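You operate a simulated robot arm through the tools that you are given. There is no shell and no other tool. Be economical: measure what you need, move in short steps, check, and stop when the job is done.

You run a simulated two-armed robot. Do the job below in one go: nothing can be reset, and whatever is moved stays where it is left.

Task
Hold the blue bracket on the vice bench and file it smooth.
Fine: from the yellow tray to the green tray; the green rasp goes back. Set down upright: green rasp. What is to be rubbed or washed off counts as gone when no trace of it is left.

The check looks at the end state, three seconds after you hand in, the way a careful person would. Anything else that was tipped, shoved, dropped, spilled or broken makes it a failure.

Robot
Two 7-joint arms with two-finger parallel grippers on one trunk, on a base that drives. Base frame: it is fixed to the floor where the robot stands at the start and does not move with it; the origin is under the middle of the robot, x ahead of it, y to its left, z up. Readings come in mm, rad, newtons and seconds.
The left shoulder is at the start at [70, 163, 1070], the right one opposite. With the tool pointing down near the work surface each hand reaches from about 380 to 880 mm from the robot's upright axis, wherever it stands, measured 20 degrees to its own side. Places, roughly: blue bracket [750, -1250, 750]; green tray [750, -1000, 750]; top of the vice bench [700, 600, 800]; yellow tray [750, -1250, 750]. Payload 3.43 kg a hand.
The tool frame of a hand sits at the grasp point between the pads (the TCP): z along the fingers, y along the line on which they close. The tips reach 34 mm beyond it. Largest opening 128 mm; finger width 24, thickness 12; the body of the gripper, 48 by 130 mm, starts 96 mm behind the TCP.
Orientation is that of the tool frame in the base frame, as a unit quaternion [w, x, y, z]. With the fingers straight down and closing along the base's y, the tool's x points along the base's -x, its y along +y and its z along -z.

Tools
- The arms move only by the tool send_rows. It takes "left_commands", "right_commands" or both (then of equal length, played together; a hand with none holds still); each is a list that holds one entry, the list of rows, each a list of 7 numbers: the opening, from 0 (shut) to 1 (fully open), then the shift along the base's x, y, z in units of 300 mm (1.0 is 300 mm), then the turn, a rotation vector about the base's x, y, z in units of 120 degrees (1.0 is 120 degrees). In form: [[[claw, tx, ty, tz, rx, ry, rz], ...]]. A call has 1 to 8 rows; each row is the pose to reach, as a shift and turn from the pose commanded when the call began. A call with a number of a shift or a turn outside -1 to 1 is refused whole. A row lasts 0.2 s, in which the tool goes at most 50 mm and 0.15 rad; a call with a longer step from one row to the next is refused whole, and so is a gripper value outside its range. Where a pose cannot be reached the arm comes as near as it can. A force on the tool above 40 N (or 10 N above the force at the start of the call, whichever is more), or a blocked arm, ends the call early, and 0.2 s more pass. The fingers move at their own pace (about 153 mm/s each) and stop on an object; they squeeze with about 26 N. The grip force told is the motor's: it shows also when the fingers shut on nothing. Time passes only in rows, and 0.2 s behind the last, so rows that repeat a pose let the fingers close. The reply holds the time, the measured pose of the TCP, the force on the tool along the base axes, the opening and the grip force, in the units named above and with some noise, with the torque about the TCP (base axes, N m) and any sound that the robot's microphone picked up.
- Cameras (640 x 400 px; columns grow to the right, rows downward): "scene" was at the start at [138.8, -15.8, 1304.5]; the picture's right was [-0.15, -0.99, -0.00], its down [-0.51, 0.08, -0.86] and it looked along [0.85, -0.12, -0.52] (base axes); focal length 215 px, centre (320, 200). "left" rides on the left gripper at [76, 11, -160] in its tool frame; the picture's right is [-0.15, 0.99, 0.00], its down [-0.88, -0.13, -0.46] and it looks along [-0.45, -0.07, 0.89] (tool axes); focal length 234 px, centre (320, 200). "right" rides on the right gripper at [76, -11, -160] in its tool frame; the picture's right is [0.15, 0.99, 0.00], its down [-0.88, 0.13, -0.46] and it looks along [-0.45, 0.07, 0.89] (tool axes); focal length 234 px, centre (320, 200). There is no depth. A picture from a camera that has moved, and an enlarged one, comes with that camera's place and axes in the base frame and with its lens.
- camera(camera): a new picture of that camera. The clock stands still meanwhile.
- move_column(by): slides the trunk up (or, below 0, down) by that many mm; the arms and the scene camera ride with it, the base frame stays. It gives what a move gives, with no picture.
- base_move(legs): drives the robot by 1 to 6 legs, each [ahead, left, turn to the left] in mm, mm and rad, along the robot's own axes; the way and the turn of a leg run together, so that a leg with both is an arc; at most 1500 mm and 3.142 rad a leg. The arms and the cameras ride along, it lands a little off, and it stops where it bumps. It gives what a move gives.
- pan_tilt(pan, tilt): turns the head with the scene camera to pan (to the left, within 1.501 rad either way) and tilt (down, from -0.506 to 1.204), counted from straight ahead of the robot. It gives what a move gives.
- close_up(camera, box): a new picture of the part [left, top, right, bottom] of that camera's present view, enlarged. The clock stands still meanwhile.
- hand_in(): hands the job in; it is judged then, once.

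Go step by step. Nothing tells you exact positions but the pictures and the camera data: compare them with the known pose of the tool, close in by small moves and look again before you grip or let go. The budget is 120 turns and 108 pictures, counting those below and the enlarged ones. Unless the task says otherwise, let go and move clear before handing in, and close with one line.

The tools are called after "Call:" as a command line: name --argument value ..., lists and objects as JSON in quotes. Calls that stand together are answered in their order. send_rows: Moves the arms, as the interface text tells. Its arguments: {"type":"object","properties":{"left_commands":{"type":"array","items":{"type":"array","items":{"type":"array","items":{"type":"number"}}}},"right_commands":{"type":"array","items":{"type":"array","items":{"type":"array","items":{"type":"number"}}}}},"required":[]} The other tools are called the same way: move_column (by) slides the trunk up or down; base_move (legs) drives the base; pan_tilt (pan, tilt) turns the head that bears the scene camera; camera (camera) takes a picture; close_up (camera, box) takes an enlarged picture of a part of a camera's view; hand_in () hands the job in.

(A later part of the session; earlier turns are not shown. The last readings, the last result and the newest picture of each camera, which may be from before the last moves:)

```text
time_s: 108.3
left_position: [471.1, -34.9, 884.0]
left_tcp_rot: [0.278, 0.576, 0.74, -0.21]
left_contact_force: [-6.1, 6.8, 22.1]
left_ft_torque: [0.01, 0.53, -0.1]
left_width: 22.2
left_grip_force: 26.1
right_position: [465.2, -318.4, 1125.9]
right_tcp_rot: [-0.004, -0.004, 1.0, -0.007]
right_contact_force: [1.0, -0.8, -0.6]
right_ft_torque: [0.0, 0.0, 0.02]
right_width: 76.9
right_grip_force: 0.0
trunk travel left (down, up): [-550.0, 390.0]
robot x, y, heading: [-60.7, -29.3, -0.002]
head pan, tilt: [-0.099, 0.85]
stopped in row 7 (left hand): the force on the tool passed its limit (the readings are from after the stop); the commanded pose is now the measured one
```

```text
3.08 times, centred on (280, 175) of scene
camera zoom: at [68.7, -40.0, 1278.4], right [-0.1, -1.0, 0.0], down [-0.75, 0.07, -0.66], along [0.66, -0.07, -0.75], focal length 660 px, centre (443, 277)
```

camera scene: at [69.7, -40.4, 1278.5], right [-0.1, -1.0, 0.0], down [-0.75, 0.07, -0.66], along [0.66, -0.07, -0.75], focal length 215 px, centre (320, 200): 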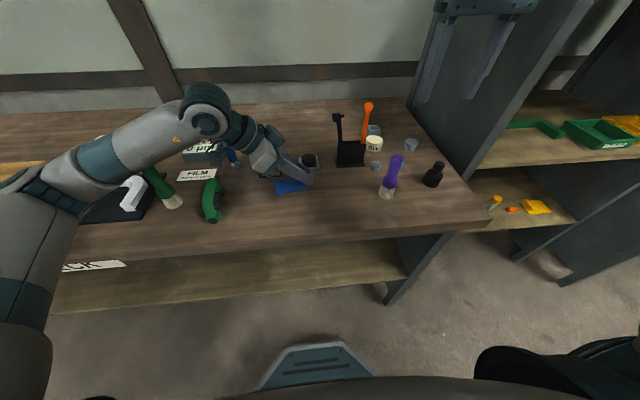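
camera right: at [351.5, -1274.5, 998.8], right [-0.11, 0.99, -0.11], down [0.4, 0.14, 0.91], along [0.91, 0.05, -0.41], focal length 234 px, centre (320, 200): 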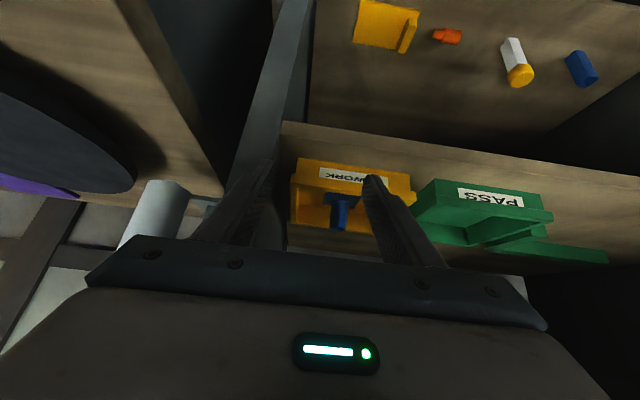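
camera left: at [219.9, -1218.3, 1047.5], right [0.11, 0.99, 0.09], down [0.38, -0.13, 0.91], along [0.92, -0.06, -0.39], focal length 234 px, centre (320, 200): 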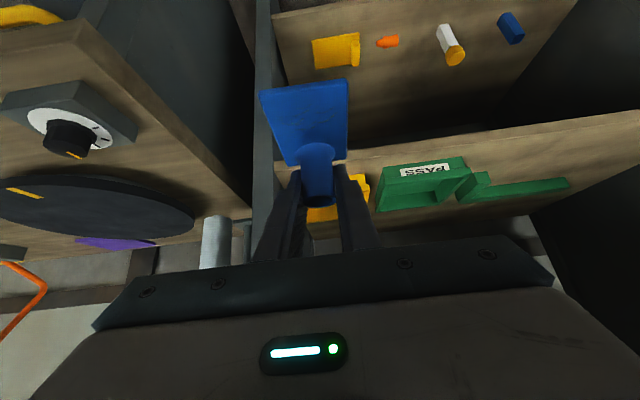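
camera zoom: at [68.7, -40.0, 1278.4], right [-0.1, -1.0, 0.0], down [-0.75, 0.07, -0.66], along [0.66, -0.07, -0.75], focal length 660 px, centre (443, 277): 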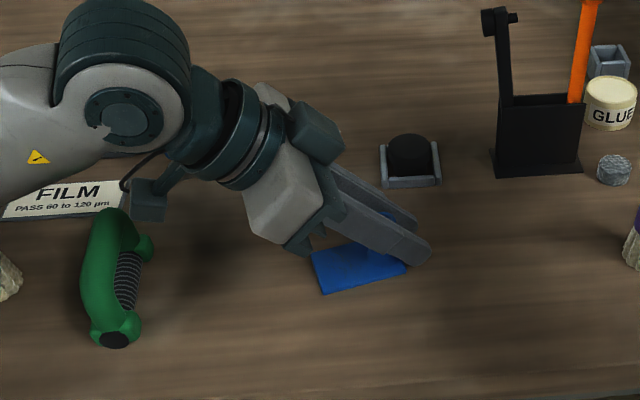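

The bracket rests on the bench. I open, and back the left hand off along its own axis.

Call:
send_rows --left_commands '[[[0.2, 0, 0, 0, 0, 0, 0], [0.5, 0, 0, 0.003, 0, 0, 0], [0.5, 0, 0, 0.003, 0, 0, 0], [0.5, -0.02, 0.07, 0.09, 0, 0, 0], [0.5, -0.045, 0.16, 0.2, 0, 0, 0], [0.5, -0.06, 0.22, 0.32, 0, 0, 0], [0.5, -0.06, 0.24, 0.46, 0, 0, 0]]]'

Call:
camera --camera "scene"

Call:
close_up --camera "scene" --box '[180, 110, 380, 240]'

```text
time_s: 109.9
left_position: [458.0, 34.4, 1016.3]
left_tcp_rot: [0.272, 0.576, 0.742, -0.21]
left_contact_force: [-0.3, 0.7, 2.8]
left_ft_torque: [0.02, 0.04, -0.02]
left_width: 63.9
left_grip_force: 0.1
left hand out of reach, approached as far as the arm can: row 6
right_position: [468.8, -321.0, 1125.7]
right_tcp_rot: [-0.005, -0.004, 1.0, -0.006]
right_contact_force: [0.9, -0.6, -0.6]
right_ft_torque: [0.0, -0.02, 0.02]
right_width: 76.9
right_grip_force: 0.1
trunk travel left (down, up): [-550.0, 390.0]
robot x, y, heading: [-59.4, -32.7, 0.004]
head pan, tilt: [-0.099, 0.85]
```

```text
42 pictures are left
camera scene: at [71.5, -40.8, 1278.6], right [-0.1, -1.0, 0.0], down [-0.75, 0.07, -0.66], along [0.66, -0.06, -0.75], focal length 215 px, centre (320, 200)
```

scene: 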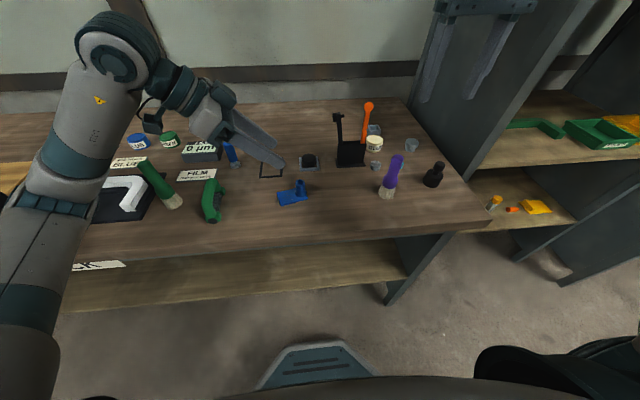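

```text
3.08 times, centred on (280, 175) of scene
camera zoom: at [71.5, -40.8, 1278.6], right [-0.1, -1.0, 0.0], down [-0.75, 0.07, -0.66], along [0.66, -0.06, -0.75], focal length 660 px, centre (443, 277)
```

zoom: 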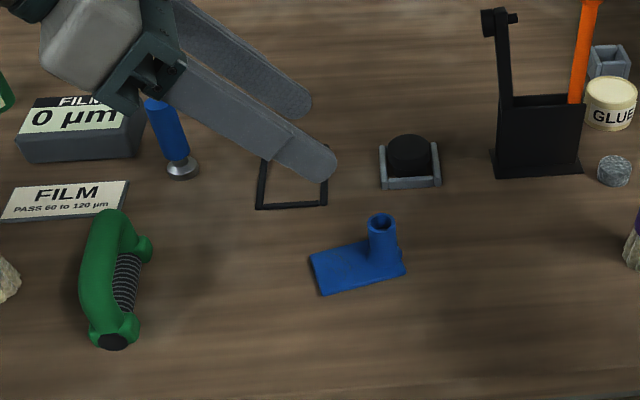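

The bracket stands at about (482, -28) with the flange pointing left; the rasp lies along x at y ≈ 193. I bring the left hand above the rasp, tool down, and the right hand to a leaning stand-off beside the stem.

Call:
send_rows --left_commands '[[[0.5, 0.001, 0.053, 0.015, 0.0221, 0.0282, 0.0606], [0.5, 0.001, 0.106, 0.03, 0.0441, 0.0564, 0.1212], [0.5, 0.002, 0.159, 0.044, 0.0662, 0.0847, 0.1818], [0.5, 0.003, 0.212, 0.059, 0.0882, 0.1129, 0.2424], [0.5, 0.004, 0.265, 0.074, 0.1103, 0.1411, 0.303], [0.5, 0.004, 0.318, 0.088, 0.1324, 0.1693, 0.3636], [0.5, 0.005, 0.371, 0.103, 0.1544, 0.1975, 0.4242], [0.5, 0.006, 0.424, 0.118, 0.1765, 0.2258, 0.4848]]]' --right_commands '[[[0.6, 0, 0.07, -0.03, 0.0218, -0.0284, 0.0598], [0.6, 0, 0.14, -0.07, 0.0435, -0.0567, 0.1196], [0.6, 0, 0.21, -0.12, 0.0653, -0.085, 0.1794], [0.6, 0, 0.28, -0.17, 0.087, -0.1134, 0.2392], [0.6, 0, 0.35, -0.22, 0.1088, -0.1417, 0.299], [0.6, 0, 0.42, -0.27, 0.1306, -0.1701, 0.3588], [0.6, 0, 0.49, -0.32, 0.1523, -0.1985, 0.4185], [0.6, 0, 0.56, -0.38, 0.1741, -0.2268, 0.4783]]]'

Call:
send_rows --left_commands '[[[0.5, 0.001, 0.053, 0.015, 0.0221, 0.0282, 0.0606], [0.5, 0.001, 0.106, 0.03, 0.0441, 0.0564, 0.1212], [0.5, 0.001, 0.106, 0.03, 0.0441, 0.0564, 0.1212]]]' --right_commands '[[[0.6, 0, 0.08, -0.07, 0.0218, -0.0284, 0.0598], [0.6, -0.02, 0.15, -0.14, 0.0435, -0.0567, 0.1196], [0.6, -0.02, 0.15, -0.14, 0.0435, -0.0567, 0.1196]]]'

Call:
camera --camera "scene"

Call:
camera --camera "left"

Call:
camera --camera "right"

```text
time_s: 111.7
left_position: [456.8, 166.8, 1054.3]
left_tcp_rot: [0.063, 0.124, 0.989, -0.041]
left_contact_force: [0.0, 1.0, 0.1]
left_ft_torque: [0.03, 0.01, -0.04]
left_width: 64.0
left_grip_force: 0.2
right_position: [467.6, -152.6, 1011.2]
right_tcp_rot: [0.225, -0.476, 0.834, 0.164]
right_contact_force: [-0.1, 0.6, 0.0]
right_ft_torque: [0.02, 0.0, 0.0]
right_width: 77.0
right_grip_force: 0.0
trunk travel left (down, up): [-550.0, 390.0]
robot x, y, heading: [-56.5, -28.9, 0.005]
head pan, tilt: [-0.099, 0.85]
```

```text
time_s: 112.5
left_position: [456.5, 197.9, 1064.1]
left_tcp_rot: [0.005, -0.002, 1.0, 0.005]
left_contact_force: [0.1, -0.1, 0.8]
left_ft_torque: [0.01, 0.0, -0.01]
left_width: 64.0
left_grip_force: 0.2
right_position: [460.9, -104.4, 969.3]
right_tcp_rot: [0.273, -0.575, 0.745, 0.199]
right_contact_force: [-0.4, 0.6, 0.2]
right_ft_torque: [-0.03, 0.04, 0.0]
right_width: 76.8
right_grip_force: 0.1
trunk travel left (down, up): [-550.0, 390.0]
robot x, y, heading: [-59.6, -32.0, 0.003]
head pan, tilt: [-0.099, 0.85]
```

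```text
40 pictures are left
camera scene: at [69.4, -40.1, 1278.5], right [-0.1, -1.0, 0.0], down [-0.75, 0.07, -0.66], along [0.66, -0.07, -0.75], focal length 215 px, centre (320, 200)
```

scene: 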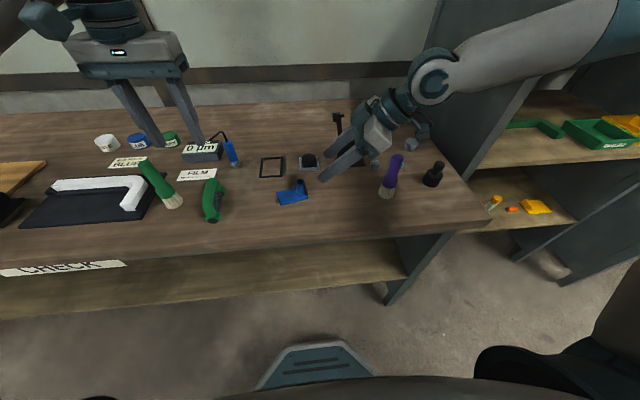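

```text
39 pictures are left
camera left: at [379.5, 207.4, 1222.7], right [0.14, 0.99, 0.01], down [0.88, -0.13, 0.46], along [0.46, -0.06, -0.89], focal length 234 px, centre (320, 200)
```

left: 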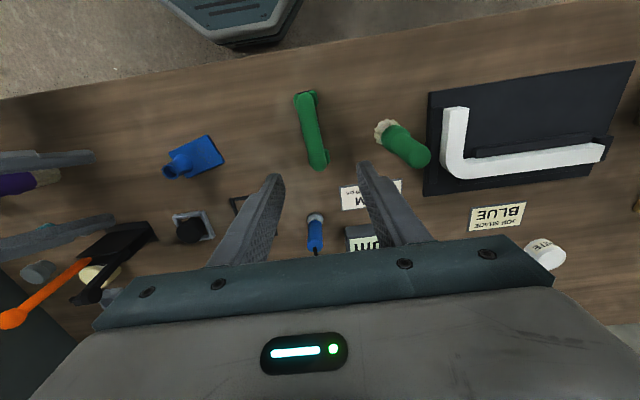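

```text
38 pictures are left
camera right: at [428.5, -263.0, 1043.6], right [-0.98, 0.15, -0.11], down [-0.04, 0.41, 0.91], along [0.18, 0.9, -0.4], focal length 234 px, centre (320, 200)
```

right: 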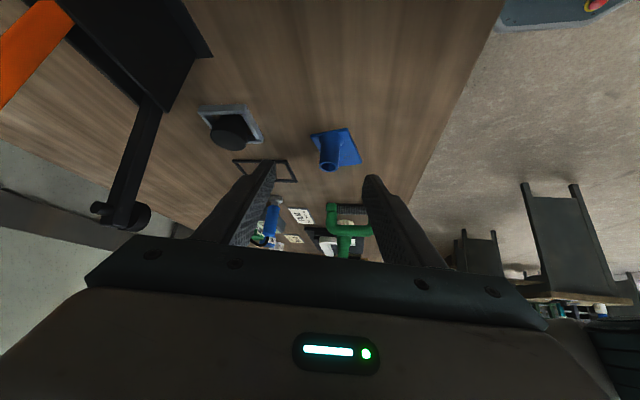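

Call:
send_rows --left_commands '[[[0.5, -0.02, -0.014, -0.12, 0, 0, 0], [0.5, -0.038, -0.026, -0.24, 0, 0, 0], [0.5, -0.038, -0.026, -0.34, 0, 0, 0]]]' --right_commands '[[[0.5, 0.012, 0.06, -0.07, 0, 0, 0], [0.5, 0.024, 0.12, -0.14, 0, 0, 0], [0.5, 0.032, 0.16, -0.19, 0, 0, 0]]]'

Call:
camera --camera "left"

Call:
camera --camera "right"

Call:
close_up --camera "scene" --box '[140, 110, 380, 250]'

```text
time_s: 113.3
left_position: [447.8, 187.3, 960.5]
left_tcp_rot: [0.004, -0.001, 1.0, 0.005]
left_contact_force: [0.0, 0.7, -0.4]
left_ft_torque: [0.02, 0.03, -0.01]
left_width: 64.1
left_grip_force: 0.0
right_position: [470.9, -57.8, 911.7]
right_tcp_rot: [0.273, -0.573, 0.746, 0.2]
right_contact_force: [0.3, 0.1, 0.3]
right_ft_torque: [-0.01, -0.01, 0.0]
right_width: 64.0
right_grip_force: 0.2
trunk travel left (down, up): [-550.0, 390.0]
robot x, y, heading: [-56.6, -32.9, -0.001]
head pan, tilt: [-0.099, 0.85]
```

```text
37 pictures are left
camera left: at [371.1, 197.5, 1119.7], right [0.14, 0.99, 0.01], down [0.88, -0.13, 0.46], along [0.46, -0.06, -0.89], focal length 234 px, centre (320, 200)
```

left: 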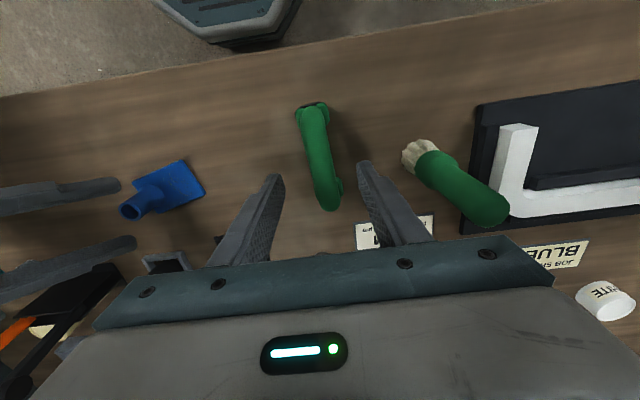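

```text
36 pictures are left
camera right: at [438.4, -217.0, 986.5], right [-0.98, 0.15, -0.11], down [-0.04, 0.41, 0.91], along [0.18, 0.9, -0.4], focal length 234 px, centre (320, 200)
```

right: 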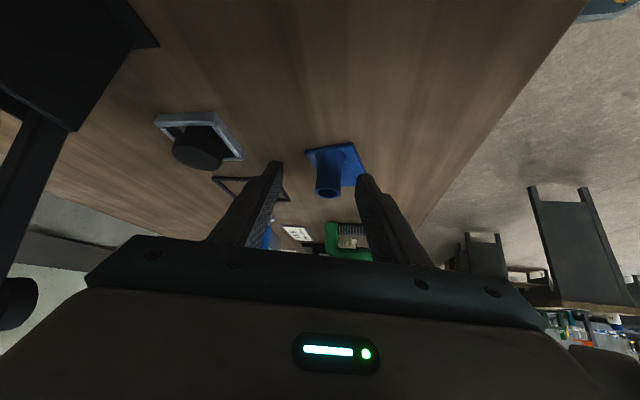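

```text
2.67 times, centred on (260, 180) of scene
camera zoom: at [70.9, -40.5, 1278.4], right [-0.1, -1.0, 0.0], down [-0.75, 0.07, -0.66], along [0.66, -0.07, -0.75], focal length 572 px, centre (480, 253)
```

zoom: 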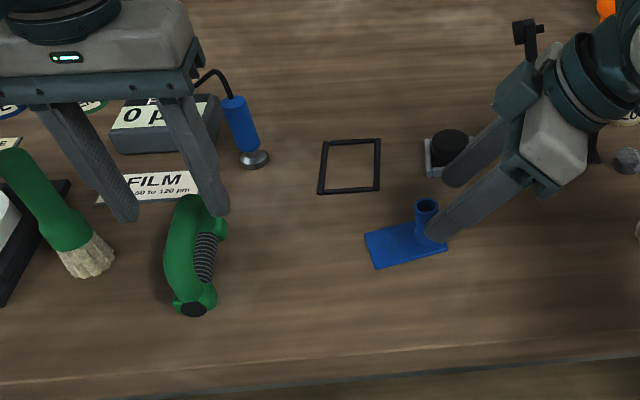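

Both are lined up. Left goes down around the rasp's handle and right goes in on the stem; then both close.

Call:
send_rows --left_commands '[[[0.5, -0.016, 0.008, -0.1, 0, 0, 0], [0.5, -0.016, 0.008, -0.2, 0, 0, 0], [0.3, -0.016, 0.008, -0.21, 0, 0, 0], [0, -0.016, 0.008, -0.21, 0, 0, 0], [0, -0.016, 0.008, -0.21, 0, 0, 0], [0, -0.016, 0.008, -0.21, 0, 0, 0]]]' --right_commands '[[[0.5, 0, 0.04, -0.04, 0, 0, 0], [0.5, -0.003, 0.063, -0.06, 0, 0, 0], [0.3, -0.003, 0.063, -0.06, 0, 0, 0], [0, -0.003, 0.063, -0.06, 0, 0, 0], [0, -0.003, 0.063, -0.06, 0, 0, 0], [0, -0.003, 0.063, -0.06, 0, 0, 0]]]'

Call:
camera --camera "left"

Call:
close_up --camera "scene" --box '[140, 110, 380, 250]'

```text
time_s: 114.7
left_position: [442.2, 193.5, 901.3]
left_tcp_rot: [0.005, -0.002, 1.0, 0.004]
left_contact_force: [1.7, -0.8, 6.0]
left_ft_torque: [-0.1, -0.05, 0.27]
left_width: 34.2
left_grip_force: 26.1
right_position: [468.8, -40.2, 896.7]
right_tcp_rot: [0.274, -0.574, 0.746, 0.2]
right_contact_force: [1.1, 2.0, 5.2]
right_ft_torque: [0.5, 0.26, -0.13]
right_width: 22.4
right_grip_force: 25.7
trunk travel left (down, up): [-550.0, 390.0]
robot x, y, heading: [-62.8, -33.3, -0.001]
head pan, tilt: [-0.099, 0.85]
```

```text
34 pictures are left
camera left: at [364.9, 202.4, 1060.2], right [0.14, 0.99, 0.01], down [0.88, -0.13, 0.46], along [0.46, -0.06, -0.89], focal length 234 px, centre (320, 200)
```

left: 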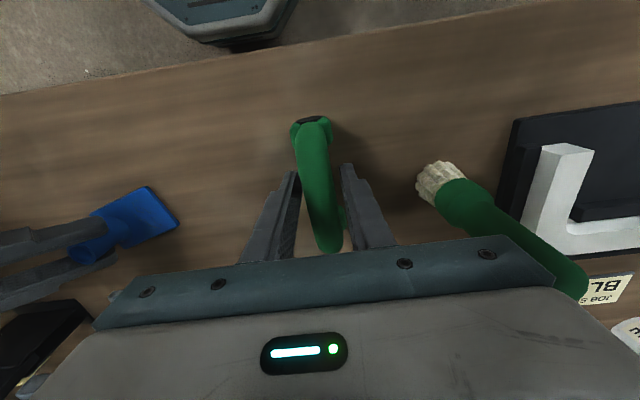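

```text
2.67 times, centred on (260, 180) of scene
camera zoom: at [69.1, -40.5, 1278.6], right [-0.1, -1.0, 0.0], down [-0.75, 0.07, -0.66], along [0.66, -0.07, -0.75], focal length 572 px, centre (480, 253)
```

zoom: 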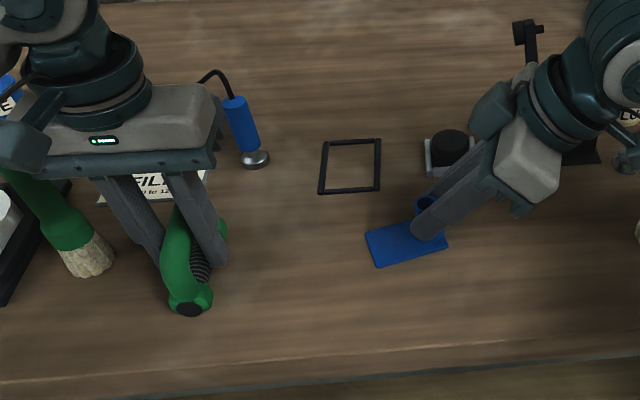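

Both grips hold (rasp rest: left TCP at 442, 193.5, 901). I lift the rasp, bring it above the rough patch at about (468, 9) and turn it across the flange.

Call:
send_rows --left_commands '[[[0, 0, 0, 0.1, 0, 0, 0], [0, 0, 0, 0.24, 0, 0, 0], [0, 0.01, -0.12, 0.34, 0, 0, 0], [0, 0.02, -0.27, 0.34, 0, 0, 0.04], [0, 0.035, -0.42, 0.34, 0, 0, 0.08], [0, 0.053, -0.57, 0.34, 0, 0, 0.125], [0, 0.053, -0.615, 0.3, 0, 0, 0.125], [0, 0.053, -0.615, 0.18, 0, 0, 0.125]]]'

Call:
camera --camera "scene"

Call:
camera --camera "right"

Call:
close_up --camera "scene" --box '[220, 130, 360, 240]'

```text
time_s: 116.5
left_position: [458.0, 8.7, 951.5]
left_tcp_rot: [0.004, -0.131, 0.991, 0.005]
left_contact_force: [-0.3, 0.0, -1.1]
left_ft_torque: [-0.02, 0.02, 0.0]
left_width: 33.4
left_grip_force: 26.3
right_position: [467.9, -40.6, 896.1]
right_tcp_rot: [0.273, -0.574, 0.746, 0.199]
right_contact_force: [0.6, 2.6, 7.4]
right_ft_torque: [0.5, 0.22, -0.18]
right_width: 22.1
right_grip_force: 25.6
trunk travel left (down, up): [-550.0, 390.0]
robot x, y, heading: [-60.7, -27.7, -0.005]
head pan, tilt: [-0.099, 0.85]
```

```text
32 pictures are left
camera scene: at [69.2, -40.1, 1278.5], right [-0.1, -1.0, 0.0], down [-0.75, 0.07, -0.66], along [0.66, -0.07, -0.75], focal length 215 px, centre (320, 200)
```

scene: 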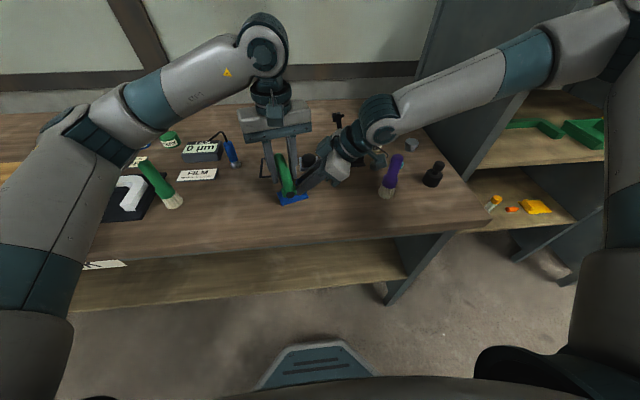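

```text
31 pictures are left
camera right: at [435.9, -197.8, 970.9], right [-0.98, 0.15, -0.11], down [-0.04, 0.41, 0.91], along [0.18, 0.9, -0.4], focal length 234 px, centre (320, 200)
```

right: 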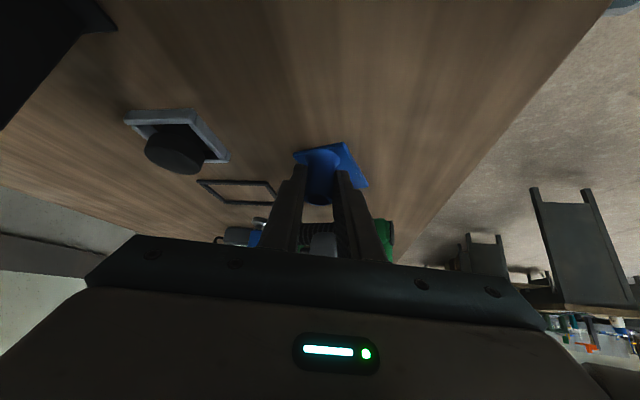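

```text
3.64 times, centred on (290, 185) of scene
camera zoom: at [69.2, -40.1, 1278.5], right [-0.1, -1.0, 0.0], down [-0.75, 0.07, -0.66], along [0.66, -0.07, -0.75], focal length 780 px, centre (429, 254)
```

zoom: 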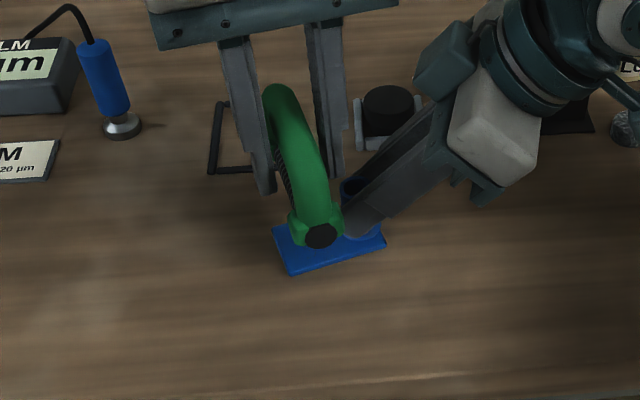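

I turn the rasp back straight, away from the right fingertip, and lower it in small steps until it touches the flange.

Call:
send_rows --left_commands '[[[0, -0.014, 0.025, 0, 0, 0, -0.065], [0, -0.027, 0.045, 0, 0, 0, -0.125], [0, -0.027, 0.045, -0.06, 0, 0, -0.125], [0, -0.027, 0.045, -0.1, 0, 0, -0.125], [0, -0.027, 0.045, -0.115, 0, 0, -0.125], [0, -0.027, 0.045, -0.125, 0, 0, -0.125], [0, -0.027, 0.045, -0.135, 0, 0, -0.125], [0, -0.027, 0.045, -0.135, 0, 0, -0.125]]]'

Call:
close_up --camera "scene" --box '[220, 130, 360, 240]'

```text
time_s: 118.3
left_position: [448.5, 21.1, 912.6]
left_tcp_rot: [0.006, -0.001, 1.0, 0.004]
left_contact_force: [2.4, 3.4, 10.7]
left_ft_torque: [-0.27, -0.11, 0.03]
left_width: 33.3
left_grip_force: 26.2
right_position: [469.8, -39.2, 895.2]
right_tcp_rot: [0.272, -0.574, 0.746, 0.199]
right_contact_force: [3.3, -1.3, 4.8]
right_ft_torque: [0.12, 0.13, -0.1]
right_width: 22.5
right_grip_force: 26.1
trunk travel left (down, up): [-550.0, 390.0]
robot x, y, heading: [-58.4, -27.8, -0.003]
head pan, tilt: [-0.099, 0.85]
```

```text
3.64 times, centred on (290, 185) of scene
camera zoom: at [68.9, -40.0, 1278.6], right [-0.1, -1.0, 0.0], down [-0.75, 0.07, -0.66], along [0.66, -0.07, -0.75], focal length 780 px, centre (429, 254)
```

zoom: 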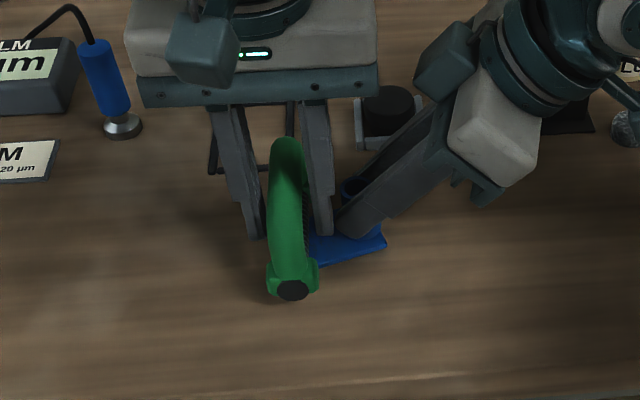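

It touches, but the left finger is close to the right fingertip. I move a little outward and stroke back and forth, then look at the result.

Call:
send_rows --left_commands '[[[0, 0, 0.033, 0.015, 0, 0, 0], [0, 0, 0.033, -0.008, 0, 0, 0], [0, 0, 0.08, -0.008, 0, 0, 0], [0, 0.02, 0.033, -0.008, 0, 0, 0], [0, 0.02, 0.08, -0.008, 0, 0, 0], [0, -0.02, 0.033, -0.008, 0, 0, 0], [0, -0.02, 0.08, -0.008, 0, 0, 0], [0, 0, 0.033, -0.008, 0, 0, 0]]]'

Call:
send_rows --left_commands '[[[0, 0, 0.0, 0.1, 0, 0, 0], [0, 0, 0.1, 0.25, 0, 0, 0], [0, 0, 0.25, 0.3, 0, 0, 0], [0, 0, 0.4, 0.3, 0, 0, 0]]]'

Call:
close_up --camera "scene" --box '[250, 160, 350, 230]'

Call:
camera --camera "left"

```text
time_s: 120.1
left_position: [449.4, 30.1, 910.8]
left_tcp_rot: [0.005, 0.0, 1.0, 0.006]
left_contact_force: [-0.4, -0.6, -1.1]
left_ft_torque: [0.02, 0.03, 0.0]
left_width: 33.5
left_grip_force: 26.1
right_position: [468.7, -40.0, 895.9]
right_tcp_rot: [0.273, -0.574, 0.745, 0.2]
right_contact_force: [0.6, -0.2, 6.4]
right_ft_torque: [0.13, 0.17, 0.01]
right_width: 21.8
right_grip_force: 25.7
trunk travel left (down, up): [-550.0, 390.0]
robot x, y, heading: [-58.3, -30.9, -0.0]
head pan, tilt: [-0.099, 0.85]
```

```text
refused: row 2 steps farther than a row can; nothing moved
```

```text
5.71 times, centred on (300, 195) of scene
camera zoom: at [69.7, -41.4, 1278.4], right [-0.1, -1.0, 0.0], down [-0.75, 0.07, -0.66], along [0.66, -0.06, -0.75], focal length 1226 px, centre (434, 229)
```

zoom: 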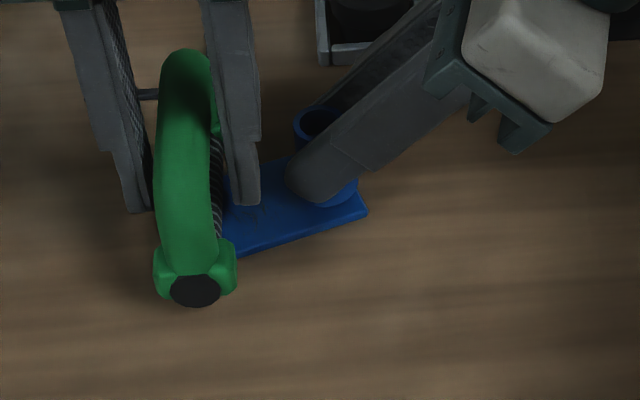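

```text
27 pictures are left
camera left: at [372.1, 39.5, 1069.8], right [0.14, 0.99, 0.01], down [0.88, -0.13, 0.46], along [0.46, -0.06, -0.89], focal length 234 px, centre (320, 200)
```

left: 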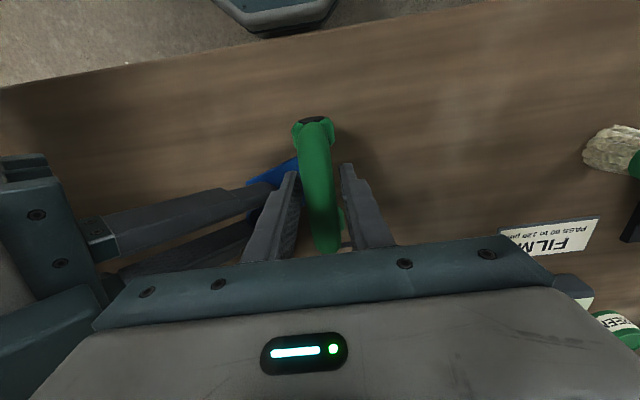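

The rasp has not touched yet; its patch lies at about (474, 5), and the left finger would meet the right finger there. I put the rasp back home and regrip its handle nearer its front end and a bit higher, so the fingers clear each other.

Call:
send_rows --left_commands '[[[0, 0, 0.0, 0.1, 0, 0, 0], [0, 0, 0.05, 0.22, 0, 0, 0], [0, 0, 0.2, 0.25, 0, 0, 0], [0, 0, 0.35, 0.25, 0, 0, 0], [0, -0.01, 0.5, 0.22, 0, 0, 0], [0, -0.026, 0.537, 0.1, 0, 0, 0], [0, -0.026, 0.537, 0.0, 0, 0, 0], [0, -0.026, 0.537, -0.035, 0, 0, 0]]]'

Call:
send_rows --left_commands '[[[0.15, 0, 0, 0, 0, 0, 0], [0.5, 0, 0, 0, 0, 0, 0], [0.5, 0, 0, 0, 0, 0, 0]]]'

Call:
close_up --camera "left" --box '[220, 80, 440, 270]'

Call:
close_up --camera "scene" --box '[170, 130, 350, 240]'

```text
time_s: 121.9
left_position: [441.7, 190.7, 901.3]
left_tcp_rot: [0.008, -0.002, 1.0, 0.004]
left_contact_force: [-0.5, 6.3, 29.0]
left_ft_torque: [0.25, 0.06, -0.05]
left_width: 33.5
left_grip_force: 26.1
right_position: [466.5, -39.0, 896.2]
right_tcp_rot: [0.273, -0.575, 0.746, 0.198]
right_contact_force: [-1.0, -0.8, -0.5]
right_ft_torque: [-0.04, -0.04, -0.01]
right_width: 22.2
right_grip_force: 25.8
trunk travel left (down, up): [-550.0, 390.0]
robot x, y, heading: [-55.6, -32.3, 0.004]
head pan, tilt: [-0.099, 0.85]
```

```text
time_s: 122.7
left_position: [439.9, 191.3, 896.8]
left_tcp_rot: [0.005, -0.001, 1.0, 0.005]
left_contact_force: [-1.2, 0.2, 0.7]
left_ft_torque: [0.01, 0.01, -0.01]
left_width: 64.1
left_grip_force: 0.0
right_position: [469.0, -40.4, 896.5]
right_tcp_rot: [0.273, -0.574, 0.746, 0.199]
right_contact_force: [0.1, 1.7, 2.7]
right_ft_torque: [0.16, 0.14, -0.04]
right_width: 22.0
right_grip_force: 26.1
trunk travel left (down, up): [-550.0, 390.0]
robot x, y, heading: [-59.2, -31.9, -0.002]
head pan, tilt: [-0.099, 0.85]
```

```text
2.11 times, centred on (330, 175) of left
camera zoom: at [363.6, 200.0, 1056.0], right [0.14, 0.99, 0.01], down [0.88, -0.13, 0.46], along [0.46, -0.06, -0.89], focal length 493 px, centre (299, 253)
```

zoom: 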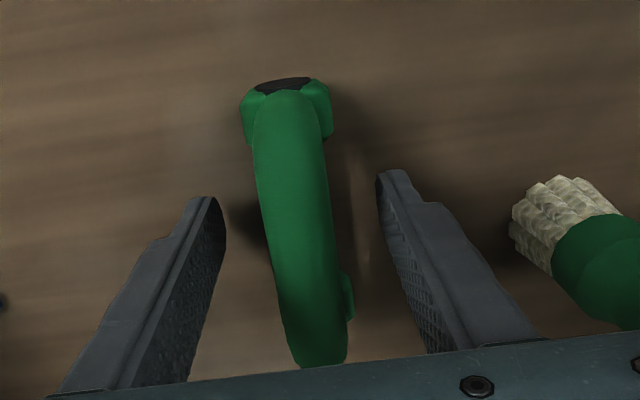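

```text
3.56 times, centred on (260, 185) of scene
camera zoom: at [69.5, -40.4, 1278.3], right [-0.1, -1.0, 0.0], down [-0.75, 0.07, -0.66], along [0.66, -0.07, -0.75], focal length 763 px, centre (533, 253)
```

zoom: 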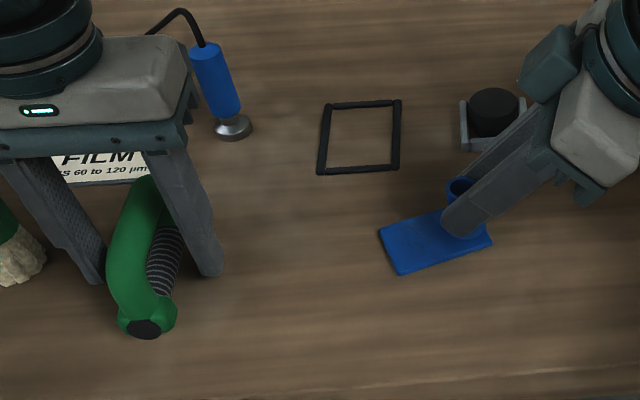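

Call:
close_up --camera "scene" --box '[268, 178, 318, 212]'

Call:
camera --camera "right"

```text
11.76 times, centred on (293, 195) of scene
camera zoom: at [69.5, -40.4, 1278.3], right [-0.1, -1.0, 0.0], down [-0.75, 0.07, -0.66], along [0.66, -0.07, -0.75], focal length 2525 px, centre (638, 259)
```

zoom: 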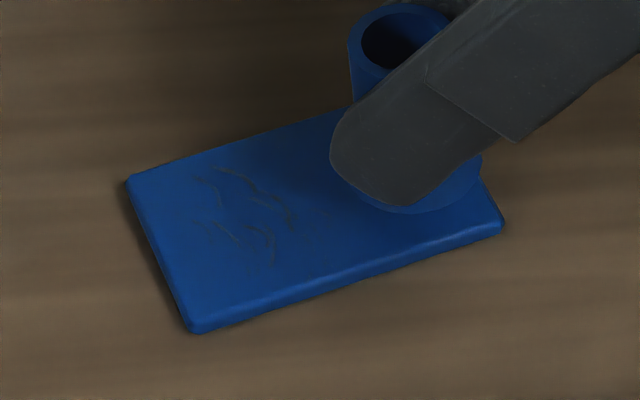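

```text
23 pictures are left
camera right: at [436.1, -198.0, 970.6], right [-0.98, 0.15, -0.11], down [-0.04, 0.41, 0.91], along [0.18, 0.9, -0.4], focal length 234 px, centre (320, 200)
```

right: 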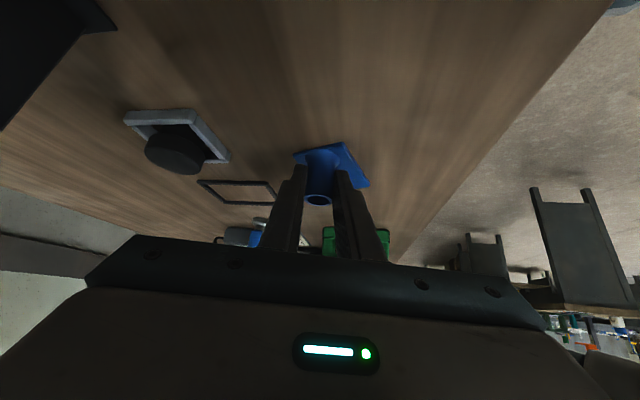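

Now I see the scratches clearly: about x 460–492, y −8 to 24. The earlier grip pinched the ribbed cylinder rather than the handle, so I regrip higher and nearer the front.

Call:
send_rows --left_commands '[[[0.5, -0.03, -0.003, 0.05, 0, 0, 0], [0.5, -0.057, -0.006, 0.05, 0, 0, 0], [0.2, -0.057, -0.006, 0.05, 0, 0, 0], [0, -0.057, -0.006, 0.05, 0, 0, 0], [0, -0.057, -0.006, 0.05, 0, 0, 0], [0, -0.057, -0.006, 0.05, 0, 0, 0]]]'

Call:
close_up --camera "left" --box '[220, 80, 440, 270]'

```text
time_s: 124.1
left_position: [423.8, 188.6, 913.1]
left_tcp_rot: [0.005, -0.001, 1.0, 0.004]
left_contact_force: [-1.3, 0.4, 3.8]
left_ft_torque: [-0.06, 0.01, 0.03]
left_width: 22.3
left_grip_force: 26.3
right_position: [468.7, -39.9, 895.9]
right_tcp_rot: [0.273, -0.574, 0.745, 0.199]
right_contact_force: [0.7, -0.7, 0.7]
right_ft_torque: [0.14, 0.05, -0.06]
right_width: 22.1
right_grip_force: 25.4
trunk travel left (down, up): [-550.0, 390.0]
robot x, y, heading: [-58.9, -28.2, -0.001]
head pan, tilt: [-0.099, 0.85]
```

```text
2.11 times, centred on (330, 175) of left
camera zoom: at [346.5, 198.3, 1072.7], right [0.14, 0.99, 0.01], down [0.88, -0.13, 0.46], along [0.46, -0.06, -0.89], focal length 493 px, centre (299, 253)
```

zoom: 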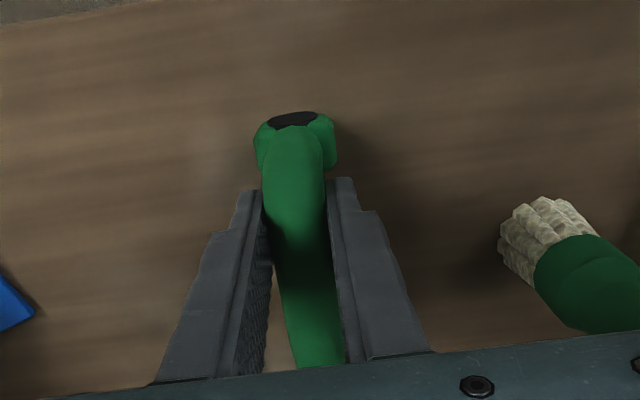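

Good grip on the handle now (22 mm; home pose 423.8, 188.6, 913.1). I bring it over the patch with a −15° yaw so the fingers keep apart.

Call:
send_rows --left_commands '[[[0, 0, 0, 0.12, 0, 0, 0], [0, 0, 0, 0.25, 0, 0, 0], [0, 0.01, -0.14, 0.28, 0, 0, 0], [0, 0.02, -0.29, 0.28, 0, 0, -0.04], [0, 0.035, -0.44, 0.28, 0, 0, -0.08], [0, 0.061, -0.575, 0.26, 0, 0, -0.125], [0, 0.061, -0.585, 0.12, 0, 0, -0.125], [0, 0.061, -0.585, 0.06, 0, 0, -0.125]]]'

Call:
close_up --camera "scene" --box '[240, 140, 360, 230]'

```text
time_s: 125.9
left_position: [443.9, 14.2, 932.8]
left_tcp_rot: [0.005, 0.13, 0.992, 0.003]
left_contact_force: [0.8, -0.3, -1.4]
left_ft_torque: [0.01, 0.05, 0.01]
left_width: 22.1
left_grip_force: 26.2
right_position: [467.9, -40.1, 896.1]
right_tcp_rot: [0.273, -0.574, 0.746, 0.199]
right_contact_force: [0.5, 1.5, 2.6]
right_ft_torque: [0.09, 0.1, -0.02]
right_width: 22.4
right_grip_force: 25.6
trunk travel left (down, up): [-550.0, 390.0]
robot x, y, heading: [-59.6, -28.2, 0.002]
head pan, tilt: [-0.099, 0.85]
```

```text
4.44 times, centred on (300, 185) of scene
camera zoom: at [69.7, -40.3, 1278.4], right [-0.1, -1.0, 0.0], down [-0.75, 0.07, -0.66], along [0.66, -0.07, -0.75], focal length 954 px, centre (409, 267)
```

zoom: 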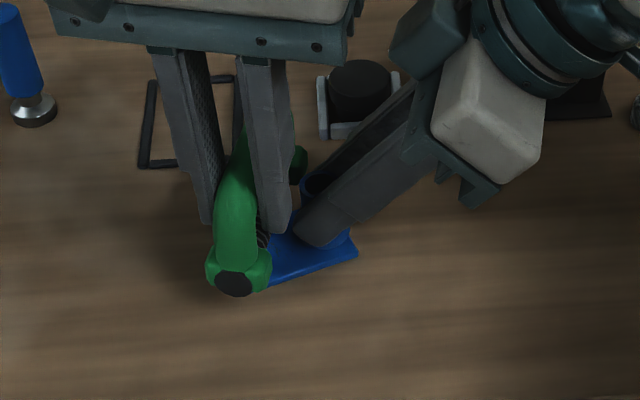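

Call:
send_rows --left_commands '[[[0, -0.013, 0.005, 0, 0, 0, 0.06], [0, -0.013, 0.005, -0.025, 0, 0, 0.06], [0, -0.013, 0.005, -0.035, 0, 0, 0.06], [0, -0.013, 0.005, -0.045, 0, 0, 0.06], [0, -0.013, 0.005, -0.055, 0, 0, 0.06], [0, -0.013, 0.005, -0.065, 0, 0, 0.06], [0, -0.013, 0.005, -0.065, 0, 0, 0.06]]]'

Call:
close_up --camera "scene" --box '[240, 140, 360, 230]'

```text
time_s: 127.5
left_position: [438.5, 15.1, 913.8]
left_tcp_rot: [0.006, 0.066, 0.998, 0.005]
left_contact_force: [-0.5, 11.4, 35.4]
left_ft_torque: [0.11, -0.13, 0.05]
left_width: 22.6
left_grip_force: 25.5
right_position: [467.7, -41.2, 896.1]
right_tcp_rot: [0.273, -0.574, 0.747, 0.197]
right_contact_force: [5.4, -7.0, -7.8]
right_ft_torque: [-0.18, -0.08, -0.18]
right_width: 21.7
right_grip_force: 26.5
trunk travel left (down, up): [-550.0, 390.0]
robot x, y, heading: [-59.9, -31.9, 0.001]
head pan, tilt: [-0.099, 0.85]
```

```text
4.44 times, centred on (300, 185) of scene
camera zoom: at [68.1, -39.9, 1278.8], right [-0.1, -1.0, 0.0], down [-0.75, 0.07, -0.66], along [0.66, -0.07, -0.75], focal length 954 px, centre (409, 267)
```

zoom: 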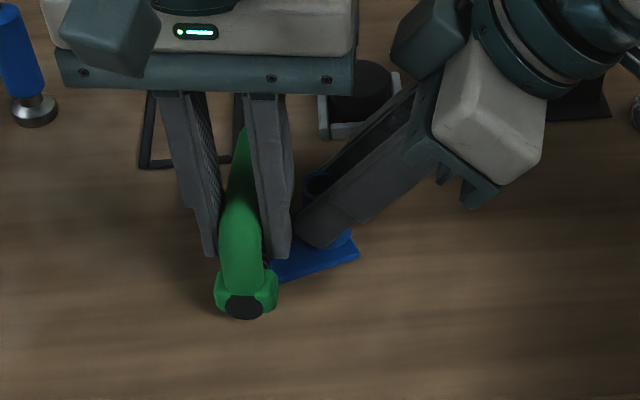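

Firm contact on the flange. I stroke with slightly less pressure, then lift aside and inspect.

Call:
send_rows --left_commands '[[[0, 0.0, 0.0, 0.006, 0, 0, 0], [0, -0.01, 0.035, 0.006, 0, 0, 0], [0, 0.01, -0.02, 0.006, 0, 0, 0], [0, -0.01, 0.035, 0.006, 0, 0, 0], [0, 0.01, -0.02, 0.006, 0, 0, 0], [0, -0.01, 0.035, 0.006, 0, 0, 0], [0, 0, 0.0, 0.006, 0, 0, 0]]]'

Call:
send_rows --left_commands '[[[0, 0, 0.0, 0.1, 0, 0, 0], [0, 0, 0.02, 0.22, 0, 0, 0], [0, 0, 0.15, 0.26, 0, 0, 0], [0, 0, 0.3, 0.26, 0, 0, 0], [0, 0, 0.36, 0.26, 0, 0, 0]]]'

Call:
close_up --camera "scene" --box '[250, 168, 320, 216]'

```text
time_s: 129.1
left_position: [439.5, 16.1, 913.5]
left_tcp_rot: [0.004, 0.067, 0.998, 0.005]
left_contact_force: [-0.2, -0.5, -1.9]
left_ft_torque: [-0.04, 0.04, -0.02]
left_width: 22.1
left_grip_force: 25.5
right_position: [468.8, -39.9, 895.8]
right_tcp_rot: [0.274, -0.573, 0.746, 0.201]
right_contact_force: [-0.4, 0.6, 2.5]
right_ft_torque: [0.19, 0.11, -0.01]
right_width: 22.1
right_grip_force: 26.2
trunk travel left (down, up): [-550.0, 390.0]
robot x, y, heading: [-60.0, -30.5, -0.008]
head pan, tilt: [-0.099, 0.85]
```

```text
time_s: 130.3
left_position: [437.1, 122.3, 993.9]
left_tcp_rot: [0.005, 0.068, 0.998, 0.003]
left_contact_force: [-0.1, -0.3, -2.1]
left_ft_torque: [0.02, 0.0, -0.01]
left_width: 22.3
left_grip_force: 25.8
right_position: [468.5, -38.7, 896.3]
right_tcp_rot: [0.273, -0.574, 0.746, 0.2]
right_contact_force: [-0.4, 1.9, 2.3]
right_ft_torque: [0.21, 0.11, -0.08]
right_width: 22.2
right_grip_force: 26.4
trunk travel left (down, up): [-550.0, 390.0]
robot x, y, heading: [-57.7, -26.0, 0.005]
head pan, tilt: [-0.099, 0.85]
```

```text
8.33 times, centred on (285, 192) of scene
camera zoom: at [69.5, -39.9, 1278.4], right [-0.1, -1.0, 0.0], down [-0.75, 0.07, -0.66], along [0.66, -0.07, -0.75], focal length 1789 px, centre (612, 267)
```

zoom: 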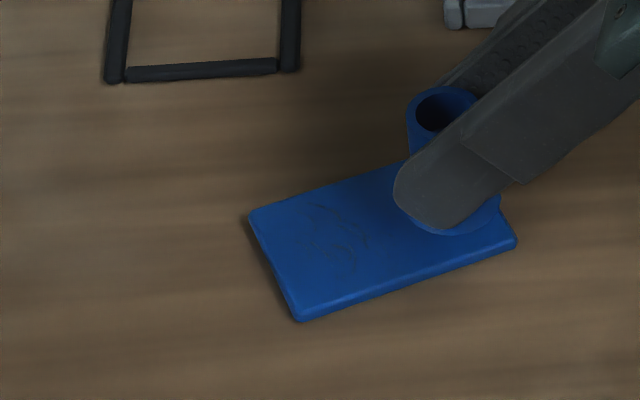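

The marks got fainter, so this works. I go back and rub over a wider range with more strokes.

Call:
send_rows --left_commands '[[[0, 0, -0.15, 0, 0, 0, 0], [0, 0, -0.3, 0, 0, 0, 0], [0, 0, -0.36, -0.1, 0, 0, 0], [0, 0, -0.36, -0.23, 0, 0, 0], [0, 0, -0.36, -0.264, 0, 0, 0], [0, -0.02, -0.3, -0.264, 0, 0, 0], [0, 0.007, -0.38, -0.264, 0, 0, 0], [0, -0.02, -0.3, -0.264, 0, 0, 0]]]'

Call:
send_rows --left_commands '[[[0, 0.03, -0.08, 0, 0, 0, 0], [0, 0, 0, 0, 0, 0, 0], [0, 0.03, -0.08, -0.002, 0, 0, 0], [0, 0, 0, -0.002, 0, 0, 0], [0, 0.03, -0.08, -0.003, 0, 0, 0], [0, 0, 0, -0.003, 0, 0, 0], [0, 0.03, -0.08, -0.003, 0, 0, 0], [0, 0, 0, -0.003, 0, 0, 0]]]'

Call:
send_rows --left_commands '[[[0, 0.04, -0.06, 0, 0, 0, 0], [0, 0.02, 0.02, 0, 0, 0, 0], [0, 0.03, -0.08, 0, 0, 0, 0], [0, -0.01, 0, 0, 0, 0, 0], [0, 0.01, -0.06, 0, 0, 0, 0], [0, 0, 0.02, 0, 0, 0, 0], [0, 0.03, -0.08, 0, 0, 0, 0], [0, 0.015, -0.04, 0, 0, 0, 0]]]'

Call:
send_rows --left_commands '[[[0, 0, 0.0, 0.1, 0, 0, 0], [0, 0, 0.02, 0.22, 0, 0, 0], [0, 0, 0.15, 0.26, 0, 0, 0], [0, 0, 0.3, 0.26, 0, 0, 0], [0, 0, 0.36, 0.26, 0, 0, 0]]]'

Call:
close_up --camera "scene" --box '[250, 168, 320, 216]'

```text
time_s: 132.1
left_position: [431.5, 36.8, 914.9]
left_tcp_rot: [0.005, 0.067, 0.998, 0.004]
left_contact_force: [0.0, -0.2, -1.9]
left_ft_torque: [-0.04, 0.0, -0.04]
left_width: 22.2
left_grip_force: 26.2
right_position: [467.8, -38.2, 896.7]
right_tcp_rot: [0.273, -0.574, 0.746, 0.198]
right_contact_force: [0.3, 0.8, 1.9]
right_ft_torque: [0.19, 0.17, -0.02]
right_width: 22.3
right_grip_force: 26.3
trunk travel left (down, up): [-550.0, 390.0]
robot x, y, heading: [-60.2, -31.8, -0.001]
head pan, tilt: [-0.099, 0.85]
```

```text
time_s: 133.9
left_position: [432.9, 34.6, 913.8]
left_tcp_rot: [0.006, 0.067, 0.998, 0.004]
left_contact_force: [-0.8, 1.1, -1.5]
left_ft_torque: [-0.04, 0.05, -0.03]
left_width: 22.5
left_grip_force: 25.7
right_position: [468.9, -38.3, 895.9]
right_tcp_rot: [0.273, -0.573, 0.747, 0.197]
right_contact_force: [-1.4, -0.4, 2.8]
right_ft_torque: [0.17, 0.16, 0.05]
right_width: 21.9
right_grip_force: 25.6
trunk travel left (down, up): [-550.0, 390.0]
robot x, y, heading: [-57.2, -30.0, 0.002]
head pan, tilt: [-0.099, 0.85]
```

```text
time_s: 135.7
left_position: [439.2, 21.6, 912.9]
left_tcp_rot: [0.007, 0.067, 0.998, 0.002]
left_contact_force: [2.5, -9.2, 11.5]
left_ft_torque: [-0.41, -0.24, -0.08]
left_width: 22.0
left_grip_force: 26.2
right_position: [467.3, -38.9, 897.0]
right_tcp_rot: [0.272, -0.575, 0.746, 0.199]
right_contact_force: [-1.8, 8.1, -2.6]
right_ft_torque: [-0.01, 0.21, -0.02]
right_width: 22.2
right_grip_force: 25.5
trunk travel left (down, up): [-550.0, 390.0]
robot x, y, heading: [-54.8, -35.4, 0.003]
head pan, tilt: [-0.099, 0.85]
```

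```text
time_s: 136.9
left_position: [436.7, 131.1, 990.6]
left_tcp_rot: [0.004, 0.067, 0.998, 0.004]
left_contact_force: [-0.8, -0.2, -1.6]
left_ft_torque: [0.01, 0.02, 0.0]
left_width: 22.0
left_grip_force: 25.8
right_position: [468.9, -39.3, 895.5]
right_tcp_rot: [0.273, -0.574, 0.746, 0.2]
right_contact_force: [0.8, 1.4, 1.7]
right_ft_torque: [0.2, 0.09, -0.01]
right_width: 22.0
right_grip_force: 25.7
trunk travel left (down, up): [-550.0, 390.0]
robot x, y, heading: [-56.2, -29.1, 0.001]
head pan, tilt: [-0.099, 0.85]
```

```text
8.33 times, centred on (285, 192) of scene
camera zoom: at [69.6, -40.0, 1278.4], right [-0.1, -1.0, 0.0], down [-0.75, 0.07, -0.66], along [0.66, -0.07, -0.75], focal length 1789 px, centre (612, 267)
```

zoom: 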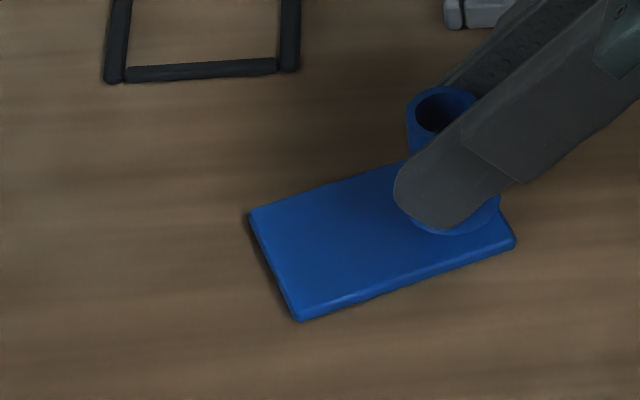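

It looks clean; I check it enlarged before putting the rasp back.

Call:
close_up --camera "scene" --box '[274, 180, 304, 204]'

```text
16.00 times, centred on (289, 192) of scene
camera zoom: at [69.6, -40.0, 1278.4], right [-0.1, -1.0, 0.0], down [-0.75, 0.07, -0.66], along [0.66, -0.07, -0.75], focal length 3434 px, centre (816, 328)
```

zoom: 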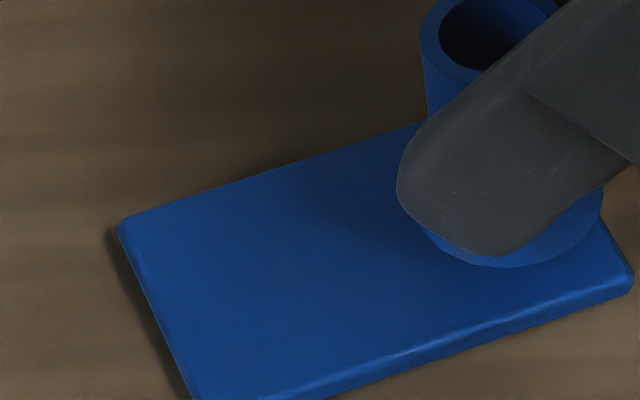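

No trace left. I put the rasp back at its home pose and look before letting go.

Call:
send_rows --left_commands '[[[0, -0.02, 0.1, 0, 0, 0, 0.03], [0, -0.043, 0.2, 0, 0, 0, 0.065], [0, -0.043, 0.2, -0.12, 0, 0, 0.065], [0, -0.043, 0.2, -0.21, 0, 0, 0.065], [0, -0.043, 0.2, -0.235, 0, 0, 0.065], [0, -0.043, 0.2, -0.25, 0, 0, 0.065], [0, -0.043, 0.2, -0.254, 0, 0, 0.065]]]'

Call:
close_up --camera "scene" --box '[150, 130, 310, 240]'

```text
time_s: 138.5
left_position: [424.5, 189.9, 914.3]
left_tcp_rot: [0.004, -0.001, 1.0, 0.004]
left_contact_force: [0.3, -0.9, -1.6]
left_ft_torque: [-0.02, 0.03, 0.0]
left_width: 22.1
left_grip_force: 25.7
right_position: [469.2, -40.5, 896.0]
right_tcp_rot: [0.273, -0.574, 0.745, 0.2]
right_contact_force: [-0.5, 1.2, 1.9]
right_ft_torque: [0.18, 0.13, -0.02]
right_width: 22.2
right_grip_force: 26.3
trunk travel left (down, up): [-550.0, 390.0]
robot x, y, heading: [-54.1, -31.9, -0.003]
head pan, tilt: [-0.099, 0.85]
```

```text
3.64 times, centred on (230, 185) of scene
camera zoom: at [69.6, -40.1, 1278.4], right [-0.1, -1.0, 0.0], down [-0.75, 0.07, -0.66], along [0.66, -0.07, -0.75], focal length 780 px, centre (647, 254)
```

zoom: 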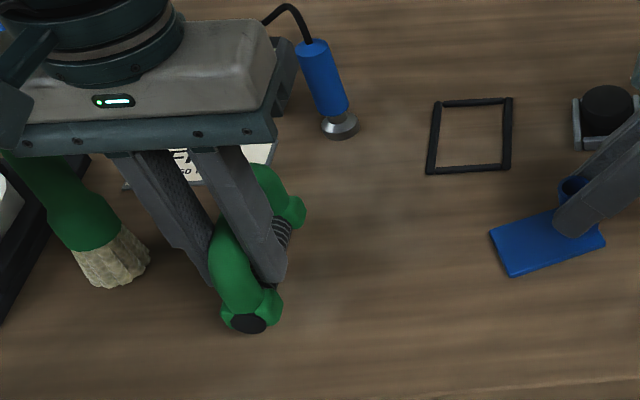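

Call:
send_rows --left_commands '[[[0, 0, 0, 0, 0, 0, 0.04], [0, 0, 0, -0.008, 0, 0, 0.04], [0, 0, 0, -0.014, 0, 0, 0.04], [0, 0, 0, -0.014, 0, 0, 0.04]]]'

```text
time_s: 139.5
left_position: [422.8, 191.6, 910.6]
left_tcp_rot: [0.004, -0.043, 0.999, 0.004]
left_contact_force: [-0.4, -0.7, -2.8]
left_ft_torque: [-0.02, 0.01, 0.0]
left_width: 21.8
left_grip_force: 25.9
right_position: [468.6, -40.1, 896.5]
right_tcp_rot: [0.273, -0.574, 0.746, 0.199]
right_contact_force: [0.2, 0.3, 2.5]
right_ft_torque: [0.15, 0.1, -0.02]
right_width: 22.2
right_grip_force: 25.8
trunk travel left (down, up): [-550.0, 390.0]
robot x, y, heading: [-58.1, -32.6, 0.002]
head pan, tilt: [-0.099, 0.85]
```

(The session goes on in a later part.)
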